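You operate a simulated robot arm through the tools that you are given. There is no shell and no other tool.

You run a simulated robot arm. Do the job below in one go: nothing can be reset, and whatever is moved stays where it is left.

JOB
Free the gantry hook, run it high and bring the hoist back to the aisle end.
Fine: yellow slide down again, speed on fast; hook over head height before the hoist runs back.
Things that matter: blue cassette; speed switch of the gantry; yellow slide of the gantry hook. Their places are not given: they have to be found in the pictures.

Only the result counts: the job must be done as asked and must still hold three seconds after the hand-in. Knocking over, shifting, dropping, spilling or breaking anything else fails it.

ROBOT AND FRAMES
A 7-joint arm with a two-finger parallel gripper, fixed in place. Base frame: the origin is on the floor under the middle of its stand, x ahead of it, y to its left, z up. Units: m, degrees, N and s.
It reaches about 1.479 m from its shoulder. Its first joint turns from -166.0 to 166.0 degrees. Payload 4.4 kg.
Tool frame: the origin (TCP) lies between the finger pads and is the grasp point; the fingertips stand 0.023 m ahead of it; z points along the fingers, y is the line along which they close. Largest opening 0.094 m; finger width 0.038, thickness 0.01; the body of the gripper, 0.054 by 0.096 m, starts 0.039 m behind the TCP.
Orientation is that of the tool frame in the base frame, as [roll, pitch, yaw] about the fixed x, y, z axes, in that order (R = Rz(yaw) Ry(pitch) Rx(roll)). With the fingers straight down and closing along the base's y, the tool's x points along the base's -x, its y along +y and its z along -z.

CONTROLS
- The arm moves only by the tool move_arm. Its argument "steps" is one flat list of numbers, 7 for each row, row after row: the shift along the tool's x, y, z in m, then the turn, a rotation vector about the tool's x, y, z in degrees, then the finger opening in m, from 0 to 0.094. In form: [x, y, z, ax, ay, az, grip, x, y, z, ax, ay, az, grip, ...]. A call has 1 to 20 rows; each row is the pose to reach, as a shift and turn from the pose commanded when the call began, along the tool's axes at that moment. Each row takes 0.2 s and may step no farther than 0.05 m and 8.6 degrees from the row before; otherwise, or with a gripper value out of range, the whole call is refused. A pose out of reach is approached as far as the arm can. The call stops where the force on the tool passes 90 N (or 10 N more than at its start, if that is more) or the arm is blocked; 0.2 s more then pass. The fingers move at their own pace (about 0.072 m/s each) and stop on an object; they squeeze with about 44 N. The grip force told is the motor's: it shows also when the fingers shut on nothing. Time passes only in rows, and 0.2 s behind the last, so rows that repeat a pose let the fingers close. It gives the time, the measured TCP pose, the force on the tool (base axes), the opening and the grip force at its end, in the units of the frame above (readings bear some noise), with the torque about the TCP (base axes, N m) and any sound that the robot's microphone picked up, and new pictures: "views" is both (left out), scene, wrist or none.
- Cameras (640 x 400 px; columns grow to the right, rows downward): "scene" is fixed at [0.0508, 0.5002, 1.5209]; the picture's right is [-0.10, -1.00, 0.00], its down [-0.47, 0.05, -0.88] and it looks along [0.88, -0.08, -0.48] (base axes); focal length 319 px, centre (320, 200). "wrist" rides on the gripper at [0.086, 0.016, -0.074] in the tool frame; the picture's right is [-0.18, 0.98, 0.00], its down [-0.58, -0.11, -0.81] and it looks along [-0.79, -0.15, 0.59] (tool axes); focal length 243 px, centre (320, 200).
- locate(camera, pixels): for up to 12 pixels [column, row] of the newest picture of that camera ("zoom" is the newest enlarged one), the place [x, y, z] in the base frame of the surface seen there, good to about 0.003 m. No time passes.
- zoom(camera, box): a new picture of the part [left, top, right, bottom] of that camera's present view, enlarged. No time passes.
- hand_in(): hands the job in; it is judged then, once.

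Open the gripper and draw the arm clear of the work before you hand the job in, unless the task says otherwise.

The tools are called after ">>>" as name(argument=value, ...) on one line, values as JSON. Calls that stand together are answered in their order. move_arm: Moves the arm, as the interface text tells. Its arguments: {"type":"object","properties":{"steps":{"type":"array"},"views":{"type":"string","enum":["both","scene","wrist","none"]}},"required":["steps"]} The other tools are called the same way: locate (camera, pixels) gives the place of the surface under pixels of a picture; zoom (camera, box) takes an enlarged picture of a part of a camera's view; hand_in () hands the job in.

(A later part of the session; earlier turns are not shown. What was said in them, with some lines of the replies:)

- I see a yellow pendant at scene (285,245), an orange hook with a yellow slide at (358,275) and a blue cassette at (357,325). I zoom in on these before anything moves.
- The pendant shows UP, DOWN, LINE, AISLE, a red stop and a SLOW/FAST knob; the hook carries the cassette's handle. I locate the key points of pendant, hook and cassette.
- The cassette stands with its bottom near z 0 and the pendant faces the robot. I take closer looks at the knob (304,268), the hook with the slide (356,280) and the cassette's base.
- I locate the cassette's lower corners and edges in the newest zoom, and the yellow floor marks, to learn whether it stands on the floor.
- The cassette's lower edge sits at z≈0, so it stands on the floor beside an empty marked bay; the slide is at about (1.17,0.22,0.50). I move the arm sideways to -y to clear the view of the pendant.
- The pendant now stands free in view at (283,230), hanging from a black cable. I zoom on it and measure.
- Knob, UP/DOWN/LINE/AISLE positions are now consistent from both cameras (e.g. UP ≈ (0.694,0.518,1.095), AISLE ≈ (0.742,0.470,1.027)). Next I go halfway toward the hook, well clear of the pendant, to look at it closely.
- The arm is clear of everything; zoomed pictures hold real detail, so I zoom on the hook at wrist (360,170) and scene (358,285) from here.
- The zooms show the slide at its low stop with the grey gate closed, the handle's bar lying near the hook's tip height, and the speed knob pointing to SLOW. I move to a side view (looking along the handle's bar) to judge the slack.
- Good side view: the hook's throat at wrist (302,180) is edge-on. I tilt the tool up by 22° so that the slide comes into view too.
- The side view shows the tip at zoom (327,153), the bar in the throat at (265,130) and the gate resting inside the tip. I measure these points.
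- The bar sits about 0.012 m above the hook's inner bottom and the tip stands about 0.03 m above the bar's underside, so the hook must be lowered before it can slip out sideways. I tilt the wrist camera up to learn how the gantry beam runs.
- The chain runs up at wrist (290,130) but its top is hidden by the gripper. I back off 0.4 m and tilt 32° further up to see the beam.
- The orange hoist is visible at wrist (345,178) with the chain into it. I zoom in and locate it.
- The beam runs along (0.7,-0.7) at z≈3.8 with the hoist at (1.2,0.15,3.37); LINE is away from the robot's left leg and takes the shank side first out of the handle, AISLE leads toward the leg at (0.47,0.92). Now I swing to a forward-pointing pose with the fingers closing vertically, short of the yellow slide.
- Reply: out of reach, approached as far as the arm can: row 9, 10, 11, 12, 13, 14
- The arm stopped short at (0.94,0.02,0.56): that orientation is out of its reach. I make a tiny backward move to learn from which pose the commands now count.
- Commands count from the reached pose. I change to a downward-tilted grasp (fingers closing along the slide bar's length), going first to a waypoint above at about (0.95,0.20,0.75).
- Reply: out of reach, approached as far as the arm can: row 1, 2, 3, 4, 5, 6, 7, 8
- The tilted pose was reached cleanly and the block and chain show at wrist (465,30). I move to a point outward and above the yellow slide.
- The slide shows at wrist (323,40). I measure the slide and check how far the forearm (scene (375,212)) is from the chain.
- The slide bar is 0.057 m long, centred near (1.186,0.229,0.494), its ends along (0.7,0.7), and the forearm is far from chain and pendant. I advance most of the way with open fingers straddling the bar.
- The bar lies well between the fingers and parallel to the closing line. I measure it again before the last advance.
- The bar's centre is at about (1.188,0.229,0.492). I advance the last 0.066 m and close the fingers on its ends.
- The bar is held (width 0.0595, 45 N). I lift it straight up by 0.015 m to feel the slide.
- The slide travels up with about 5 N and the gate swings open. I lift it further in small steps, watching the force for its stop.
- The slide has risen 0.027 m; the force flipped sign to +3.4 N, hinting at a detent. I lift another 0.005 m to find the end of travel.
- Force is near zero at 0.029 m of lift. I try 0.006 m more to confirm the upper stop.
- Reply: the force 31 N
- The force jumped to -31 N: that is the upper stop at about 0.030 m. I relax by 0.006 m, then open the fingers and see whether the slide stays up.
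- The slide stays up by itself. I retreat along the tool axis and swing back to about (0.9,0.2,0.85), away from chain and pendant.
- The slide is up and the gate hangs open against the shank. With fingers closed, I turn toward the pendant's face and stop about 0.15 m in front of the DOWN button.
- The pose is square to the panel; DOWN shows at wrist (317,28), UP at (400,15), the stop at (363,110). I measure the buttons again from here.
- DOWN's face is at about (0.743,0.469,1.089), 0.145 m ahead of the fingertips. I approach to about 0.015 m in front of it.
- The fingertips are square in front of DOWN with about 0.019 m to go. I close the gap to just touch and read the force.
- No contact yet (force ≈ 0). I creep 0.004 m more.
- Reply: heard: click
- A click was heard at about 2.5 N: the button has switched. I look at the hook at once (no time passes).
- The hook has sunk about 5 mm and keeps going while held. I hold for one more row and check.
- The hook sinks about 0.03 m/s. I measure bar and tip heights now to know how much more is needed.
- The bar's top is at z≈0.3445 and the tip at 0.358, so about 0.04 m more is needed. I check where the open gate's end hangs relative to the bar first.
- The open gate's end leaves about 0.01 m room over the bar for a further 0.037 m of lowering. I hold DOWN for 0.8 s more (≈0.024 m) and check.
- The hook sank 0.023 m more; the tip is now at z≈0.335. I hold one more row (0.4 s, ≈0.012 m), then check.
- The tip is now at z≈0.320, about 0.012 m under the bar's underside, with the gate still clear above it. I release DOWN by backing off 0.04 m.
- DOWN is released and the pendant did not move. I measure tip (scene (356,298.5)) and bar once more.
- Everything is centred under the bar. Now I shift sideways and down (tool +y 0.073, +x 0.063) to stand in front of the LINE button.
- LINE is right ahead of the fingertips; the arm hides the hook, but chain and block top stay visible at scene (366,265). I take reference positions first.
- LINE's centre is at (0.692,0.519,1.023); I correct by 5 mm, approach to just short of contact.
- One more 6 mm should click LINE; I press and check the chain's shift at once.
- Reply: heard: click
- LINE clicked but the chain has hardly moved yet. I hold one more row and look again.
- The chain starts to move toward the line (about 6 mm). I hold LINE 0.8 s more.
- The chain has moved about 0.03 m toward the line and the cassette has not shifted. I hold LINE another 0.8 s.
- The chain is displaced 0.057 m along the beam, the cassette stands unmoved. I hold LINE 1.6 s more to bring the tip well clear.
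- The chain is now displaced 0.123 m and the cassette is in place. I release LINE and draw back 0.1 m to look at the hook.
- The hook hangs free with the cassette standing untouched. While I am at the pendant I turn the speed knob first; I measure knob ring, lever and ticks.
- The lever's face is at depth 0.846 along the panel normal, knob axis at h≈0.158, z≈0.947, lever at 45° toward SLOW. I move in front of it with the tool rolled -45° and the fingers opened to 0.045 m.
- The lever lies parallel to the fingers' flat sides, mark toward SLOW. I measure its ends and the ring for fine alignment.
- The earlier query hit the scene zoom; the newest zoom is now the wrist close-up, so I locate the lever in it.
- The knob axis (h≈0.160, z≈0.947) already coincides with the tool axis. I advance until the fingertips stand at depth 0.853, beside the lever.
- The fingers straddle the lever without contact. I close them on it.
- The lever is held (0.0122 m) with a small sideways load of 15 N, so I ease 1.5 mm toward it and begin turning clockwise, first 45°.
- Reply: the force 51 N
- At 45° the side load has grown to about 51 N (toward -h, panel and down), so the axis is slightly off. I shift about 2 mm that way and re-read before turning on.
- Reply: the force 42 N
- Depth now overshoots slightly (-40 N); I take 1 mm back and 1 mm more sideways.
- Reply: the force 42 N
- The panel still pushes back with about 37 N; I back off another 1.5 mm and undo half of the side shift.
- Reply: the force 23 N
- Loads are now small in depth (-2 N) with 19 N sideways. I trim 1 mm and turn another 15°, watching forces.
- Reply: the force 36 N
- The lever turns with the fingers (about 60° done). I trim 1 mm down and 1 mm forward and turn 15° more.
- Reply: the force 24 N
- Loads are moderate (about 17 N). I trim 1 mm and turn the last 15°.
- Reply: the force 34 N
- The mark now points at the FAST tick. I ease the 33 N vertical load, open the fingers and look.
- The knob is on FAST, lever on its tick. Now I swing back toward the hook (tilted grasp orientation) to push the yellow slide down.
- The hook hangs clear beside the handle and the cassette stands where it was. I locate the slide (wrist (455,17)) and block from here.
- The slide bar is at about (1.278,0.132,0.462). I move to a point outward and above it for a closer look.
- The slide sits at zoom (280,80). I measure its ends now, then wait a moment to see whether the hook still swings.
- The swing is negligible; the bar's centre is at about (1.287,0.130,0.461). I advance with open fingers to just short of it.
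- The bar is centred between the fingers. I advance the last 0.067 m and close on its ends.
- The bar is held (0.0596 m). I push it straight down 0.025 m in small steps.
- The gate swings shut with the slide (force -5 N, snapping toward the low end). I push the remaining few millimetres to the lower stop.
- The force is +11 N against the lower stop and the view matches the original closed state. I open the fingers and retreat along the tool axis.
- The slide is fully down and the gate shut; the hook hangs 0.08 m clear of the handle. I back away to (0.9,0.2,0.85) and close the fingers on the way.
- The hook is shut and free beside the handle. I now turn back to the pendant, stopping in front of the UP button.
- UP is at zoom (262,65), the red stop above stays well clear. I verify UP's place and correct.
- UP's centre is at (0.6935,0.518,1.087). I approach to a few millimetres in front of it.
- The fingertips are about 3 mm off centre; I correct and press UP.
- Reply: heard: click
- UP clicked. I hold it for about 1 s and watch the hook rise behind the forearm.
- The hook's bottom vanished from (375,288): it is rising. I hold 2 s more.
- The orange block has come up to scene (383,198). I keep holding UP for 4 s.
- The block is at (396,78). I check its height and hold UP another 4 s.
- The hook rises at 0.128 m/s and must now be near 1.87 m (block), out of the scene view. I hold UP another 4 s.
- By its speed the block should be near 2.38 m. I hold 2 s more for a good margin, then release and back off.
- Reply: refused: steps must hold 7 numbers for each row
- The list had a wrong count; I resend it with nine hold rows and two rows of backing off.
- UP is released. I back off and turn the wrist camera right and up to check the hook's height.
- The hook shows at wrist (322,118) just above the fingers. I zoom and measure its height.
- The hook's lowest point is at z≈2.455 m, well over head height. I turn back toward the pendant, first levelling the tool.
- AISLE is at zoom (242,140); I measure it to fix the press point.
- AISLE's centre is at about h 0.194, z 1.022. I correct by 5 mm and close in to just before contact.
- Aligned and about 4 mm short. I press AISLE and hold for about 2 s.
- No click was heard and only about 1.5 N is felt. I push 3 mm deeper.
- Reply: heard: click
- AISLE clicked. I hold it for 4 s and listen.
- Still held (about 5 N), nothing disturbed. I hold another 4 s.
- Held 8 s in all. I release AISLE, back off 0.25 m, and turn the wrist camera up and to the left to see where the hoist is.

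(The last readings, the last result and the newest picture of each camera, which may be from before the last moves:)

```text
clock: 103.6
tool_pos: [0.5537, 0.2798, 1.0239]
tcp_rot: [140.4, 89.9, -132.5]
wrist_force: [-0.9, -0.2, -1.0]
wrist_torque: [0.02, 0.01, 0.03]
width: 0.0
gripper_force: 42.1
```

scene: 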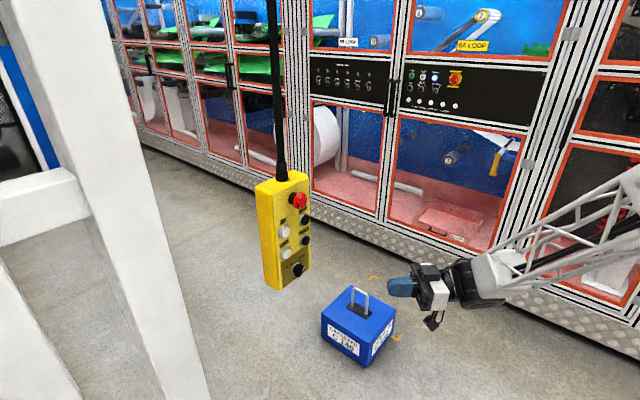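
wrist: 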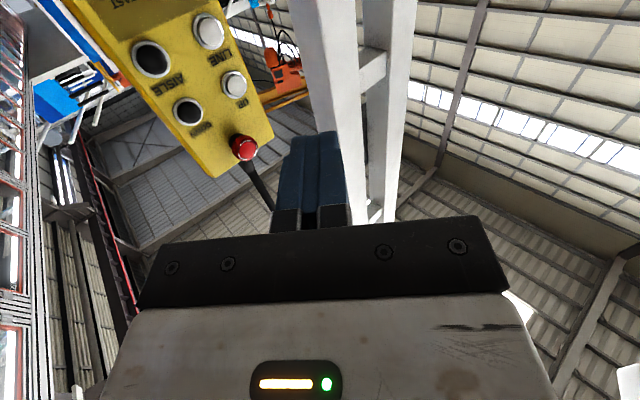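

The pendant is untouched and the arm is clear; now I tilt the camera further up to find the hoist.

>>> move_arm(steps=[0, 0, 0, 0, -8, 0, 0, 0, 0, 0, 0, -16, 0, 0, 0, 0, 0, 0, -24, 0, 0, 0, 0, 0, 0, -32, 0, 0], views="wrist")

>>> zoom(camera="wrist", box=[120, 0, 520, 220])

```text
clock: 104.6
tool_pos: [0.5547, 0.2792, 1.0238]
tcp_rot: [0.2, 58.0, 87.2]
wrist_force: [-0.2, 0.0, 0.1]
wrist_torque: [-0.02, -0.02, -0.03]
width: 0.0002
gripper_force: 42.6
```

wrist: 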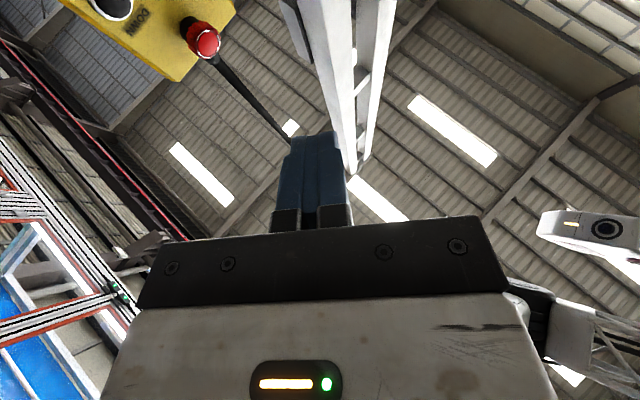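

```text
1.60 times, centred on (320, 110) of wrist
```

zoom: 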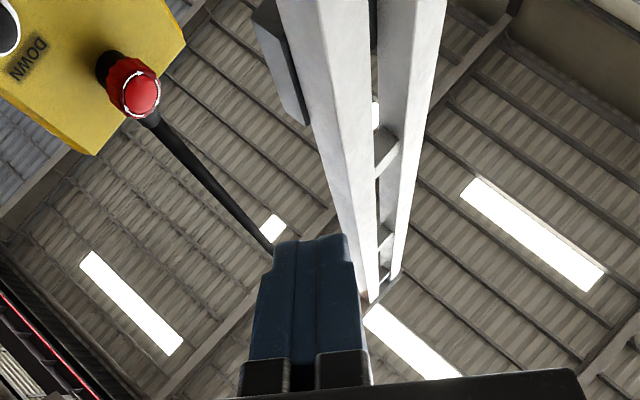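

The leg's top shows at (355,175) but the closed fingers hide the middle. I open the gripper to clear the view.

>>> move_arm(steps=[0, 0, 0, 0, 0, 0, 0.05, 0, 0, 0, 0, 0, 0, 0.094, 0, 0, 0, 0, 0, 0, 0.094, 0, 0, 0, 0, 0, 0, 0.094], views="wrist")

>>> zoom(camera="wrist", box=[220, 60, 440, 240])

```text
clock: 105.6
tool_pos: [0.555, 0.2792, 1.0243]
tcp_rot: [0.2, 58.0, 87.2]
wrist_force: [-0.2, 0.2, 0.3]
wrist_torque: [0.02, 0.0, -0.01]
width: 0.094
gripper_force: 0.1
```

wrist: 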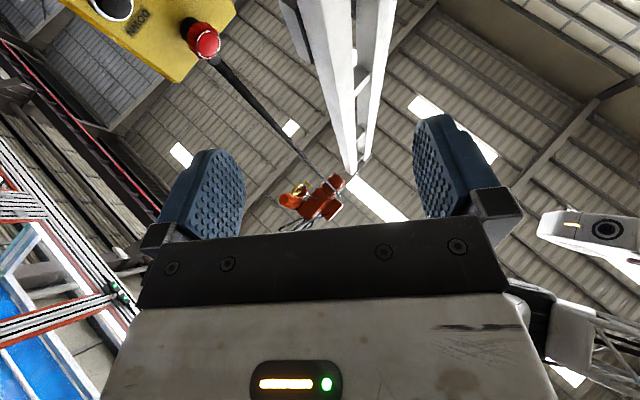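

```text
2.22 times, centred on (330, 150) of wrist
```

zoom: 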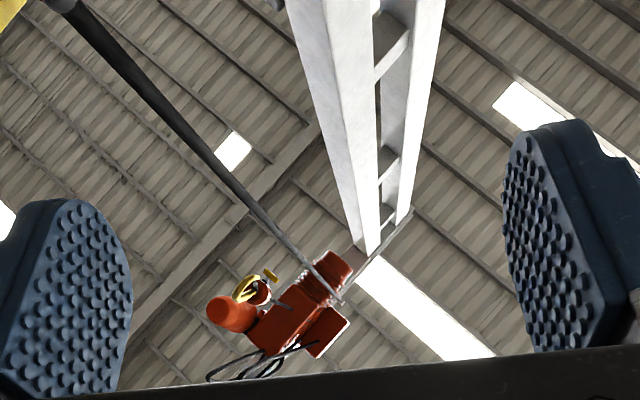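

The hoist is now visible at wrist (320,195) near the leg, with the hook below it. I locate hook, slide and hoist.

>>> locate(camera="zoom", pixels=[[245, 290], [258, 290], [270, 276], [285, 310], [335, 270], [325, 330], [230, 310], [315, 270], [380, 200], [350, 250], [355, 265], [262, 295]])

>>> zoom(camera="wrist", box=[270, 150, 370, 235])

```text
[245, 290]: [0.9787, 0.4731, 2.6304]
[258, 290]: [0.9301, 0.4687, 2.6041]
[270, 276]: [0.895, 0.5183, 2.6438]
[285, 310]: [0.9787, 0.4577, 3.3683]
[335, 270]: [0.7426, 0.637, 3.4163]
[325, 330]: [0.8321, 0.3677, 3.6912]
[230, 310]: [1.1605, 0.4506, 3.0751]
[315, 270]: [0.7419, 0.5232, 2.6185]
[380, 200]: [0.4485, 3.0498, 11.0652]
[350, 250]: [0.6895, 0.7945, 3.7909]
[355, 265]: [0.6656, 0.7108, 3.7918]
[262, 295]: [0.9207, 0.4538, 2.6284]
```

```text
4.71 times, centred on (320, 192) of wrist
```

zoom: 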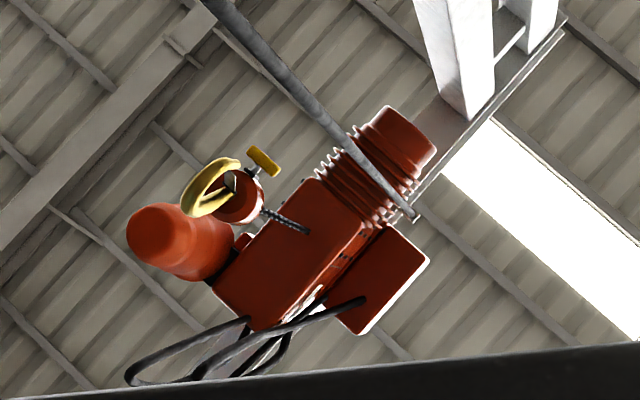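

The hook is at about (0.93,0.47) and z≈2.6, moved 0.55 m toward the aisle. I take exact reference points in order to see later whether it can go further.

>>> locate(camera="zoom", pixels=[[245, 205], [262, 160], [205, 190], [410, 140], [385, 285], [160, 245], [450, 60], [460, 130], [300, 225], [390, 195], [270, 270]])

```text
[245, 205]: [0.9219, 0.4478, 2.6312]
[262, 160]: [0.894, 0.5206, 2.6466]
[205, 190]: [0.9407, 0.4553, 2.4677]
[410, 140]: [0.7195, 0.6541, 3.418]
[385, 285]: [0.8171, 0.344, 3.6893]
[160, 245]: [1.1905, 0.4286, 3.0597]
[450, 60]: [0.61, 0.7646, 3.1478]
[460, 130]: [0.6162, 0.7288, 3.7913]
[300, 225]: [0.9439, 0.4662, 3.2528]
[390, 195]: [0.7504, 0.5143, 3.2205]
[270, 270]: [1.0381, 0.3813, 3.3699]
```

The hoist's front end (0.72,0.65) is about 0.15 m short of the leg, which suggests the end stop. To be sure I return and press AISLE once more; first level and turn back.

>>> move_arm(steps=[0, 0, 0, 0, 8, 0, 0.04, 0, 0, 0, 0, 16, 0, 0, 0, 0, 0, 0, 24, 0, 0, 0, 0, 0, 0, 32, 0, 0], views="none")

>>> move_arm(steps=[0, 0, 0, 7, 0, 0, 0, 0, 0, 0, 14, 0, 0, 0, 0, 0, 0, 21, 0, 0, 0, 0, 0, 0, 28, 0, 0, 0, 0, 0, 0, 35, 0, 0, 0, 0, 0, 0, 42, 0, 0, 0], views="none")

>>> move_arm(steps=[0, 0, 0.045, 0, 0, 0, 0, 0, 0, 0.09, 0, 0, 0, 0, 0, 0, 0.135, 0, 0, 0, 0, 0, 0, 0.18, 0, 0, 0, 0, 0, 0, 0.215, 0, 0, 0, 0, 0, 0, 0.235, 0, 0, 0, 0], views="both")

>>> zoom(camera="wrist", box=[220, 60, 460, 240])

```text
clock: 106.6
tool_pos: [0.5542, 0.2789, 1.0232]
tcp_rot: [151.5, 89.8, -121.6]
wrist_force: [-0.5, 0.7, 0.0]
wrist_torque: [-0.01, 0.0, 0.01]
width: 0.0
gripper_force: 42.9
```

```text
clock: 108.0
tool_pos: [0.5559, 0.2798, 1.0233]
tcp_rot: [-175.3, 89.8, -130.4]
wrist_force: [0.7, 1.0, 0.2]
wrist_torque: [0.02, 0.04, 0.0]
width: 0.0
gripper_force: 42.6
```

```text
clock: 109.4
tool_pos: [0.7192, 0.4486, 1.0234]
tcp_rot: [-169.0, 89.9, -123.9]
wrist_force: [0.0, 0.1, -0.8]
wrist_torque: [0.04, 0.01, 0.0]
width: 0.0
gripper_force: 42.5
```

scene: 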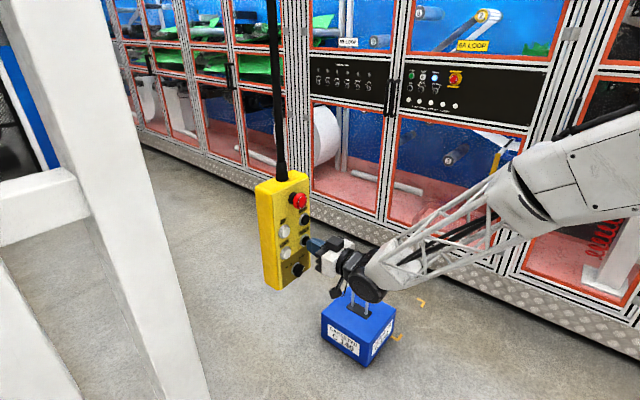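
wrist: 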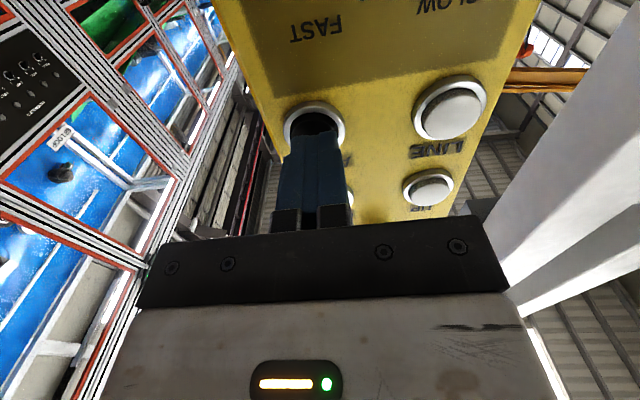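

```text
2.22 times, centred on (340, 150) of wrist
```

zoom: 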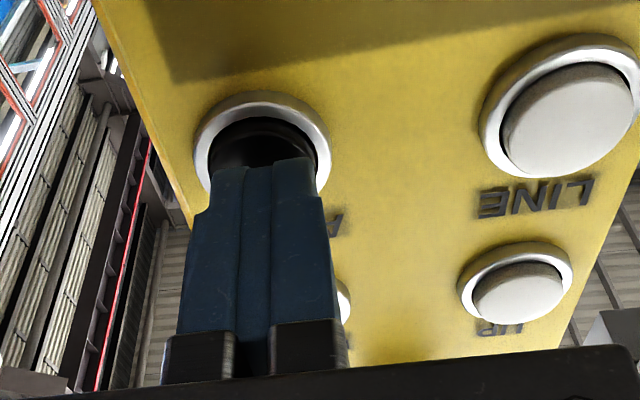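

Again in front of AISLE. I press it fully and hold about 3 s.

>>> move_arm(steps=[0, 0, 0.008, 0, 0, 0, 0, 0, 0, 0.0145, 0, 0, 0, 0, 0, 0, 0.0145, 0, 0, 0, 0, 0, 0, 0.0145, 0, 0, 0, 0, 0, 0, 0.0145, 0, 0, 0, 0, 0, 0, 0.0145, 0, 0, 0, 0, 0, 0, 0.0145, 0, 0, 0, 0, 0, 0, 0.0145, 0, 0, 0, 0, 0, 0, 0.0145, 0, 0, 0, 0, 0, 0, 0.0145, 0, 0, 0, 0, 0, 0, 0.0145, 0, 0, 0, 0, 0, 0, 0.0145, 0, 0, 0, 0, 0, 0, 0.0145, 0, 0, 0, 0, 0, 0, 0.0145, 0, 0, 0, 0, 0, 0, 0.0145, 0, 0, 0, 0], views="wrist")

```text
clock: 112.6
tool_pos: [0.7319, 0.4569, 1.0235]
tcp_rot: [-173.5, 89.8, -128.4]
wrist_force: [-2.4, -4.2, 0.0]
wrist_torque: [-0.02, -0.02, -0.05]
width: 0.0001
gripper_force: 42.7
heard: click
```

wrist: 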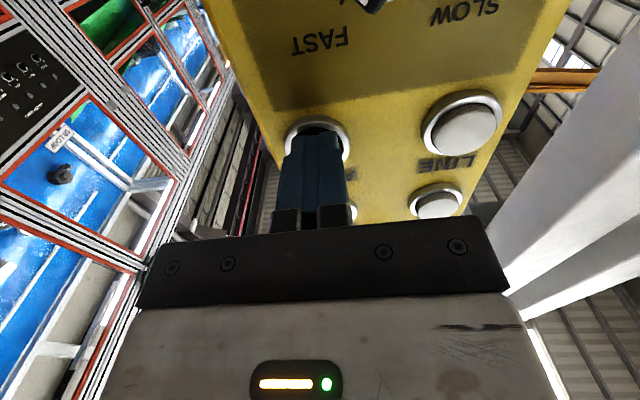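

Held for another 2.7 s. I release, back off and look up again the same way, with the gripper opened.

>>> move_arm(steps=[0, 0, -0.03, 0, 0, 0, 0, 0, 0, -0.07, 0, 0, 0, 0, 0, 0, -0.115, 0, 0, 0, 0, 0, 0, -0.16, 0, 0, 0, 0, 0, 0, -0.205, -7, 0, 0, 0.05, 0, 0, -0.25, -14, 0, 0, 0.094, 0, 0, -0.25, -21, 0, 0, 0.094, 0, 0, -0.25, -28, 0, 0, 0.094, 0, 0, -0.25, -35, 0, 0, 0.094, 0, 0, -0.25, -42, 0, 0, 0.094], views="none")

>>> move_arm(steps=[0, 0, 0, 0, -8, 0, 0.094, 0, 0, 0, 0, -16, 0, 0.094, 0, 0, 0, 0, -24, 0, 0.094, 0, 0, 0, 0, -32, 0, 0.094], views="both")

>>> zoom(camera="wrist", box=[270, 150, 370, 235])

>>> locate(camera="zoom", pixels=[[245, 205], [262, 160], [205, 190], [410, 140], [385, 285], [160, 245], [450, 60], [460, 130], [300, 225], [390, 195], [270, 270]])

```text
clock: 114.8
tool_pos: [0.5544, 0.2786, 1.0236]
tcp_rot: [137.5, 89.8, -135.4]
wrist_force: [-0.1, -0.2, 0.1]
wrist_torque: [0.0, 0.03, -0.05]
width: 0.094
gripper_force: 0.1
```

```text
clock: 115.8
tool_pos: [0.5542, 0.279, 1.0244]
tcp_rot: [0.1, 57.9, 87.2]
wrist_force: [0.8, 0.5, 0.1]
wrist_torque: [-0.01, 0.01, 0.01]
width: 0.0939
gripper_force: 0.1
```

scene: 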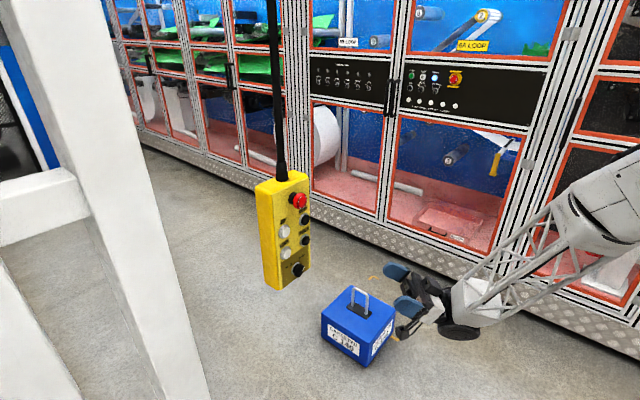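
wrist: 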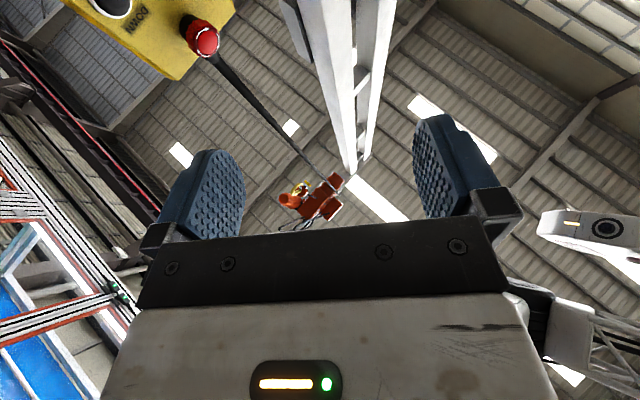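

```text
4.71 times, centred on (320, 192) of wrist
```

zoom: 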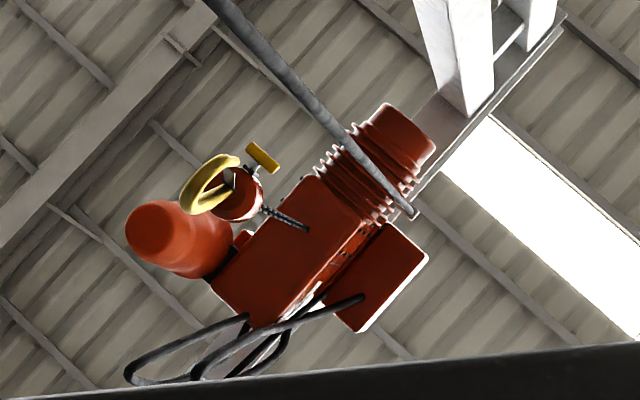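

```text
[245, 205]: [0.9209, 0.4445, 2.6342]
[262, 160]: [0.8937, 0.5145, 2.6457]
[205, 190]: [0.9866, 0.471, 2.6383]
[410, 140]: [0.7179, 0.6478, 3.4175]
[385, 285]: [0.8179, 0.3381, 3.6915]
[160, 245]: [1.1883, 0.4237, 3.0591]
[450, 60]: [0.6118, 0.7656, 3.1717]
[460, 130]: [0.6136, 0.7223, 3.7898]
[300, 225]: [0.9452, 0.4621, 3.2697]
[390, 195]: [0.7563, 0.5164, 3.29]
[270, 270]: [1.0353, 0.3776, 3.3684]
```

The hoist has not moved any further (front end still at (0.718,0.648)), so it is at the aisle end stop. I check the final state of knob, slide and cassette.

>>> zoom(camera="scene", box=[310, 300, 410, 370])

>>> locate(camera="zoom", pixels=[[357, 378], [103, 212], [500, 215], [365, 240], [105, 75], [518, 62]])

>>> zoom(camera="scene", box=[270, 230, 330, 290])

>>> zoom(camera="wrist", box=[290, 170, 330, 210])

```text
5.71 times, centred on (360, 335) of scene
```

zoom: 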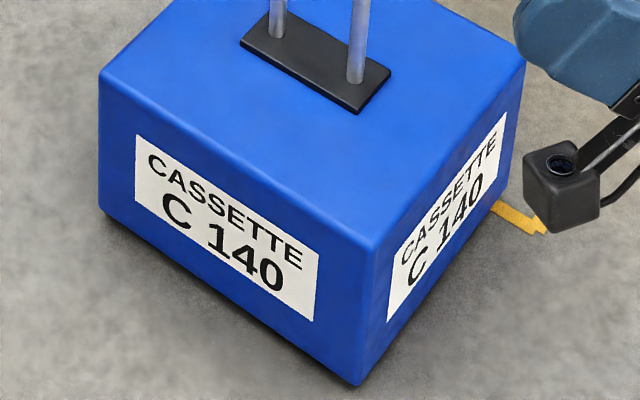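

```text
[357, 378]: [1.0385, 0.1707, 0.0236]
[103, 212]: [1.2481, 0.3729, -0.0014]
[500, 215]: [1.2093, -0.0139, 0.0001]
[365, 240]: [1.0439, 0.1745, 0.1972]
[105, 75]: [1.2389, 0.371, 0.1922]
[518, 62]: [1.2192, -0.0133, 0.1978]
```

```text
6.67 times, centred on (300, 260) of scene
```

zoom: 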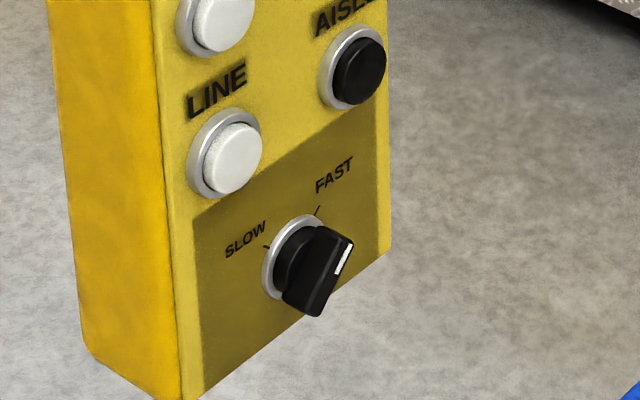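

```text
10.00 times, centred on (310, 190) of wrist
```

zoom: 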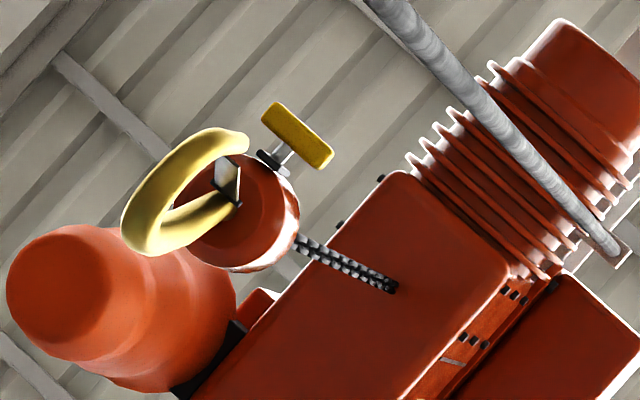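

Cassette is exactly where it was, the knob points to FAST, the slide is down with the gate shut, the hook high at the aisle end. I level the open gripper and draw the arm further away from the pendant.

>>> move_arm(steps=[0, 0, 0, 0, 8, 0, 0.094, 0, 0, 0, 0, 16, 0, 0.094, 0, 0, 0, 0, 24, 0, 0.094, 0, 0, 0, 0, 32, 0, 0.094], views="none")

>>> move_arm(steps=[0, 0, -0.04, 0, 0, 0, 0.094, 0, 0, -0.08, 0, 0, 0, 0.094, 0, 0, -0.12, 0, 0, 0, 0.094, 0, 0, -0.16, 0, 0, 0, 0.094, 0, 0, -0.16, 0, 0, 0, 0.094, 0, 0, -0.16, 0, 0, 0, 0.094], views="both")

```text
clock: 116.8
tool_pos: [0.5543, 0.2787, 1.0234]
tcp_rot: [155.8, 89.7, -117.2]
wrist_force: [0.8, -0.1, -0.3]
wrist_torque: [-0.01, 0.01, 0.01]
width: 0.0943
gripper_force: 0.0
```

```text
clock: 118.2
tool_pos: [0.5457, 0.118, 1.0277]
tcp_rot: [144.9, 89.9, -128.1]
wrist_force: [-0.9, -0.1, 0.7]
wrist_torque: [0.0, 0.01, -0.01]
width: 0.094
gripper_force: 0.0
```

scene: 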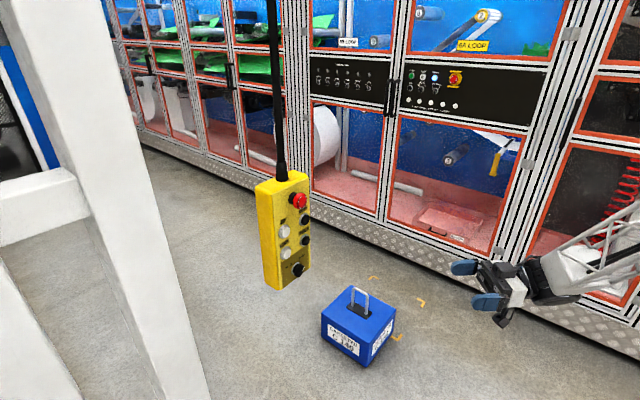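
wrist: 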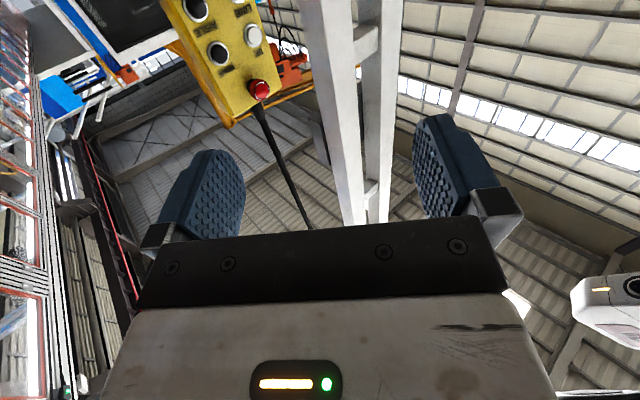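

The arm is clear with the gripper open, the pendant hangs still and the cassette is in place at (358,325). Everything asked is done, so I hand the job in.

>>> hand_in()

```text
The job is handed in.
```

The hook is off the cassette and raised, and the hoist is back at the aisle end. I handed the job in; no verdict has come back yet.

- **Hook:** I slid the yellow slide up, lowered the hook slightly and ran the hoist toward LINE, so the hook came out of the handle sideways. The slide is down again and the gate is shut.
- **Height:** the lowest point of the hook was at about 2.45 m before the hoist ran back.
- **Hoist:** it has moved about 0.55 m toward the aisle. A second press of AISLE did not move it any further, so I take it to be at its end stop.
- **Speed switch:** it points to FAST.
- **Cassette:** it measures in the same place as at the start, to within a few millimetres.
- **Arm:** the gripper is open and the arm is drawn back from the pendant, which hangs where it was.
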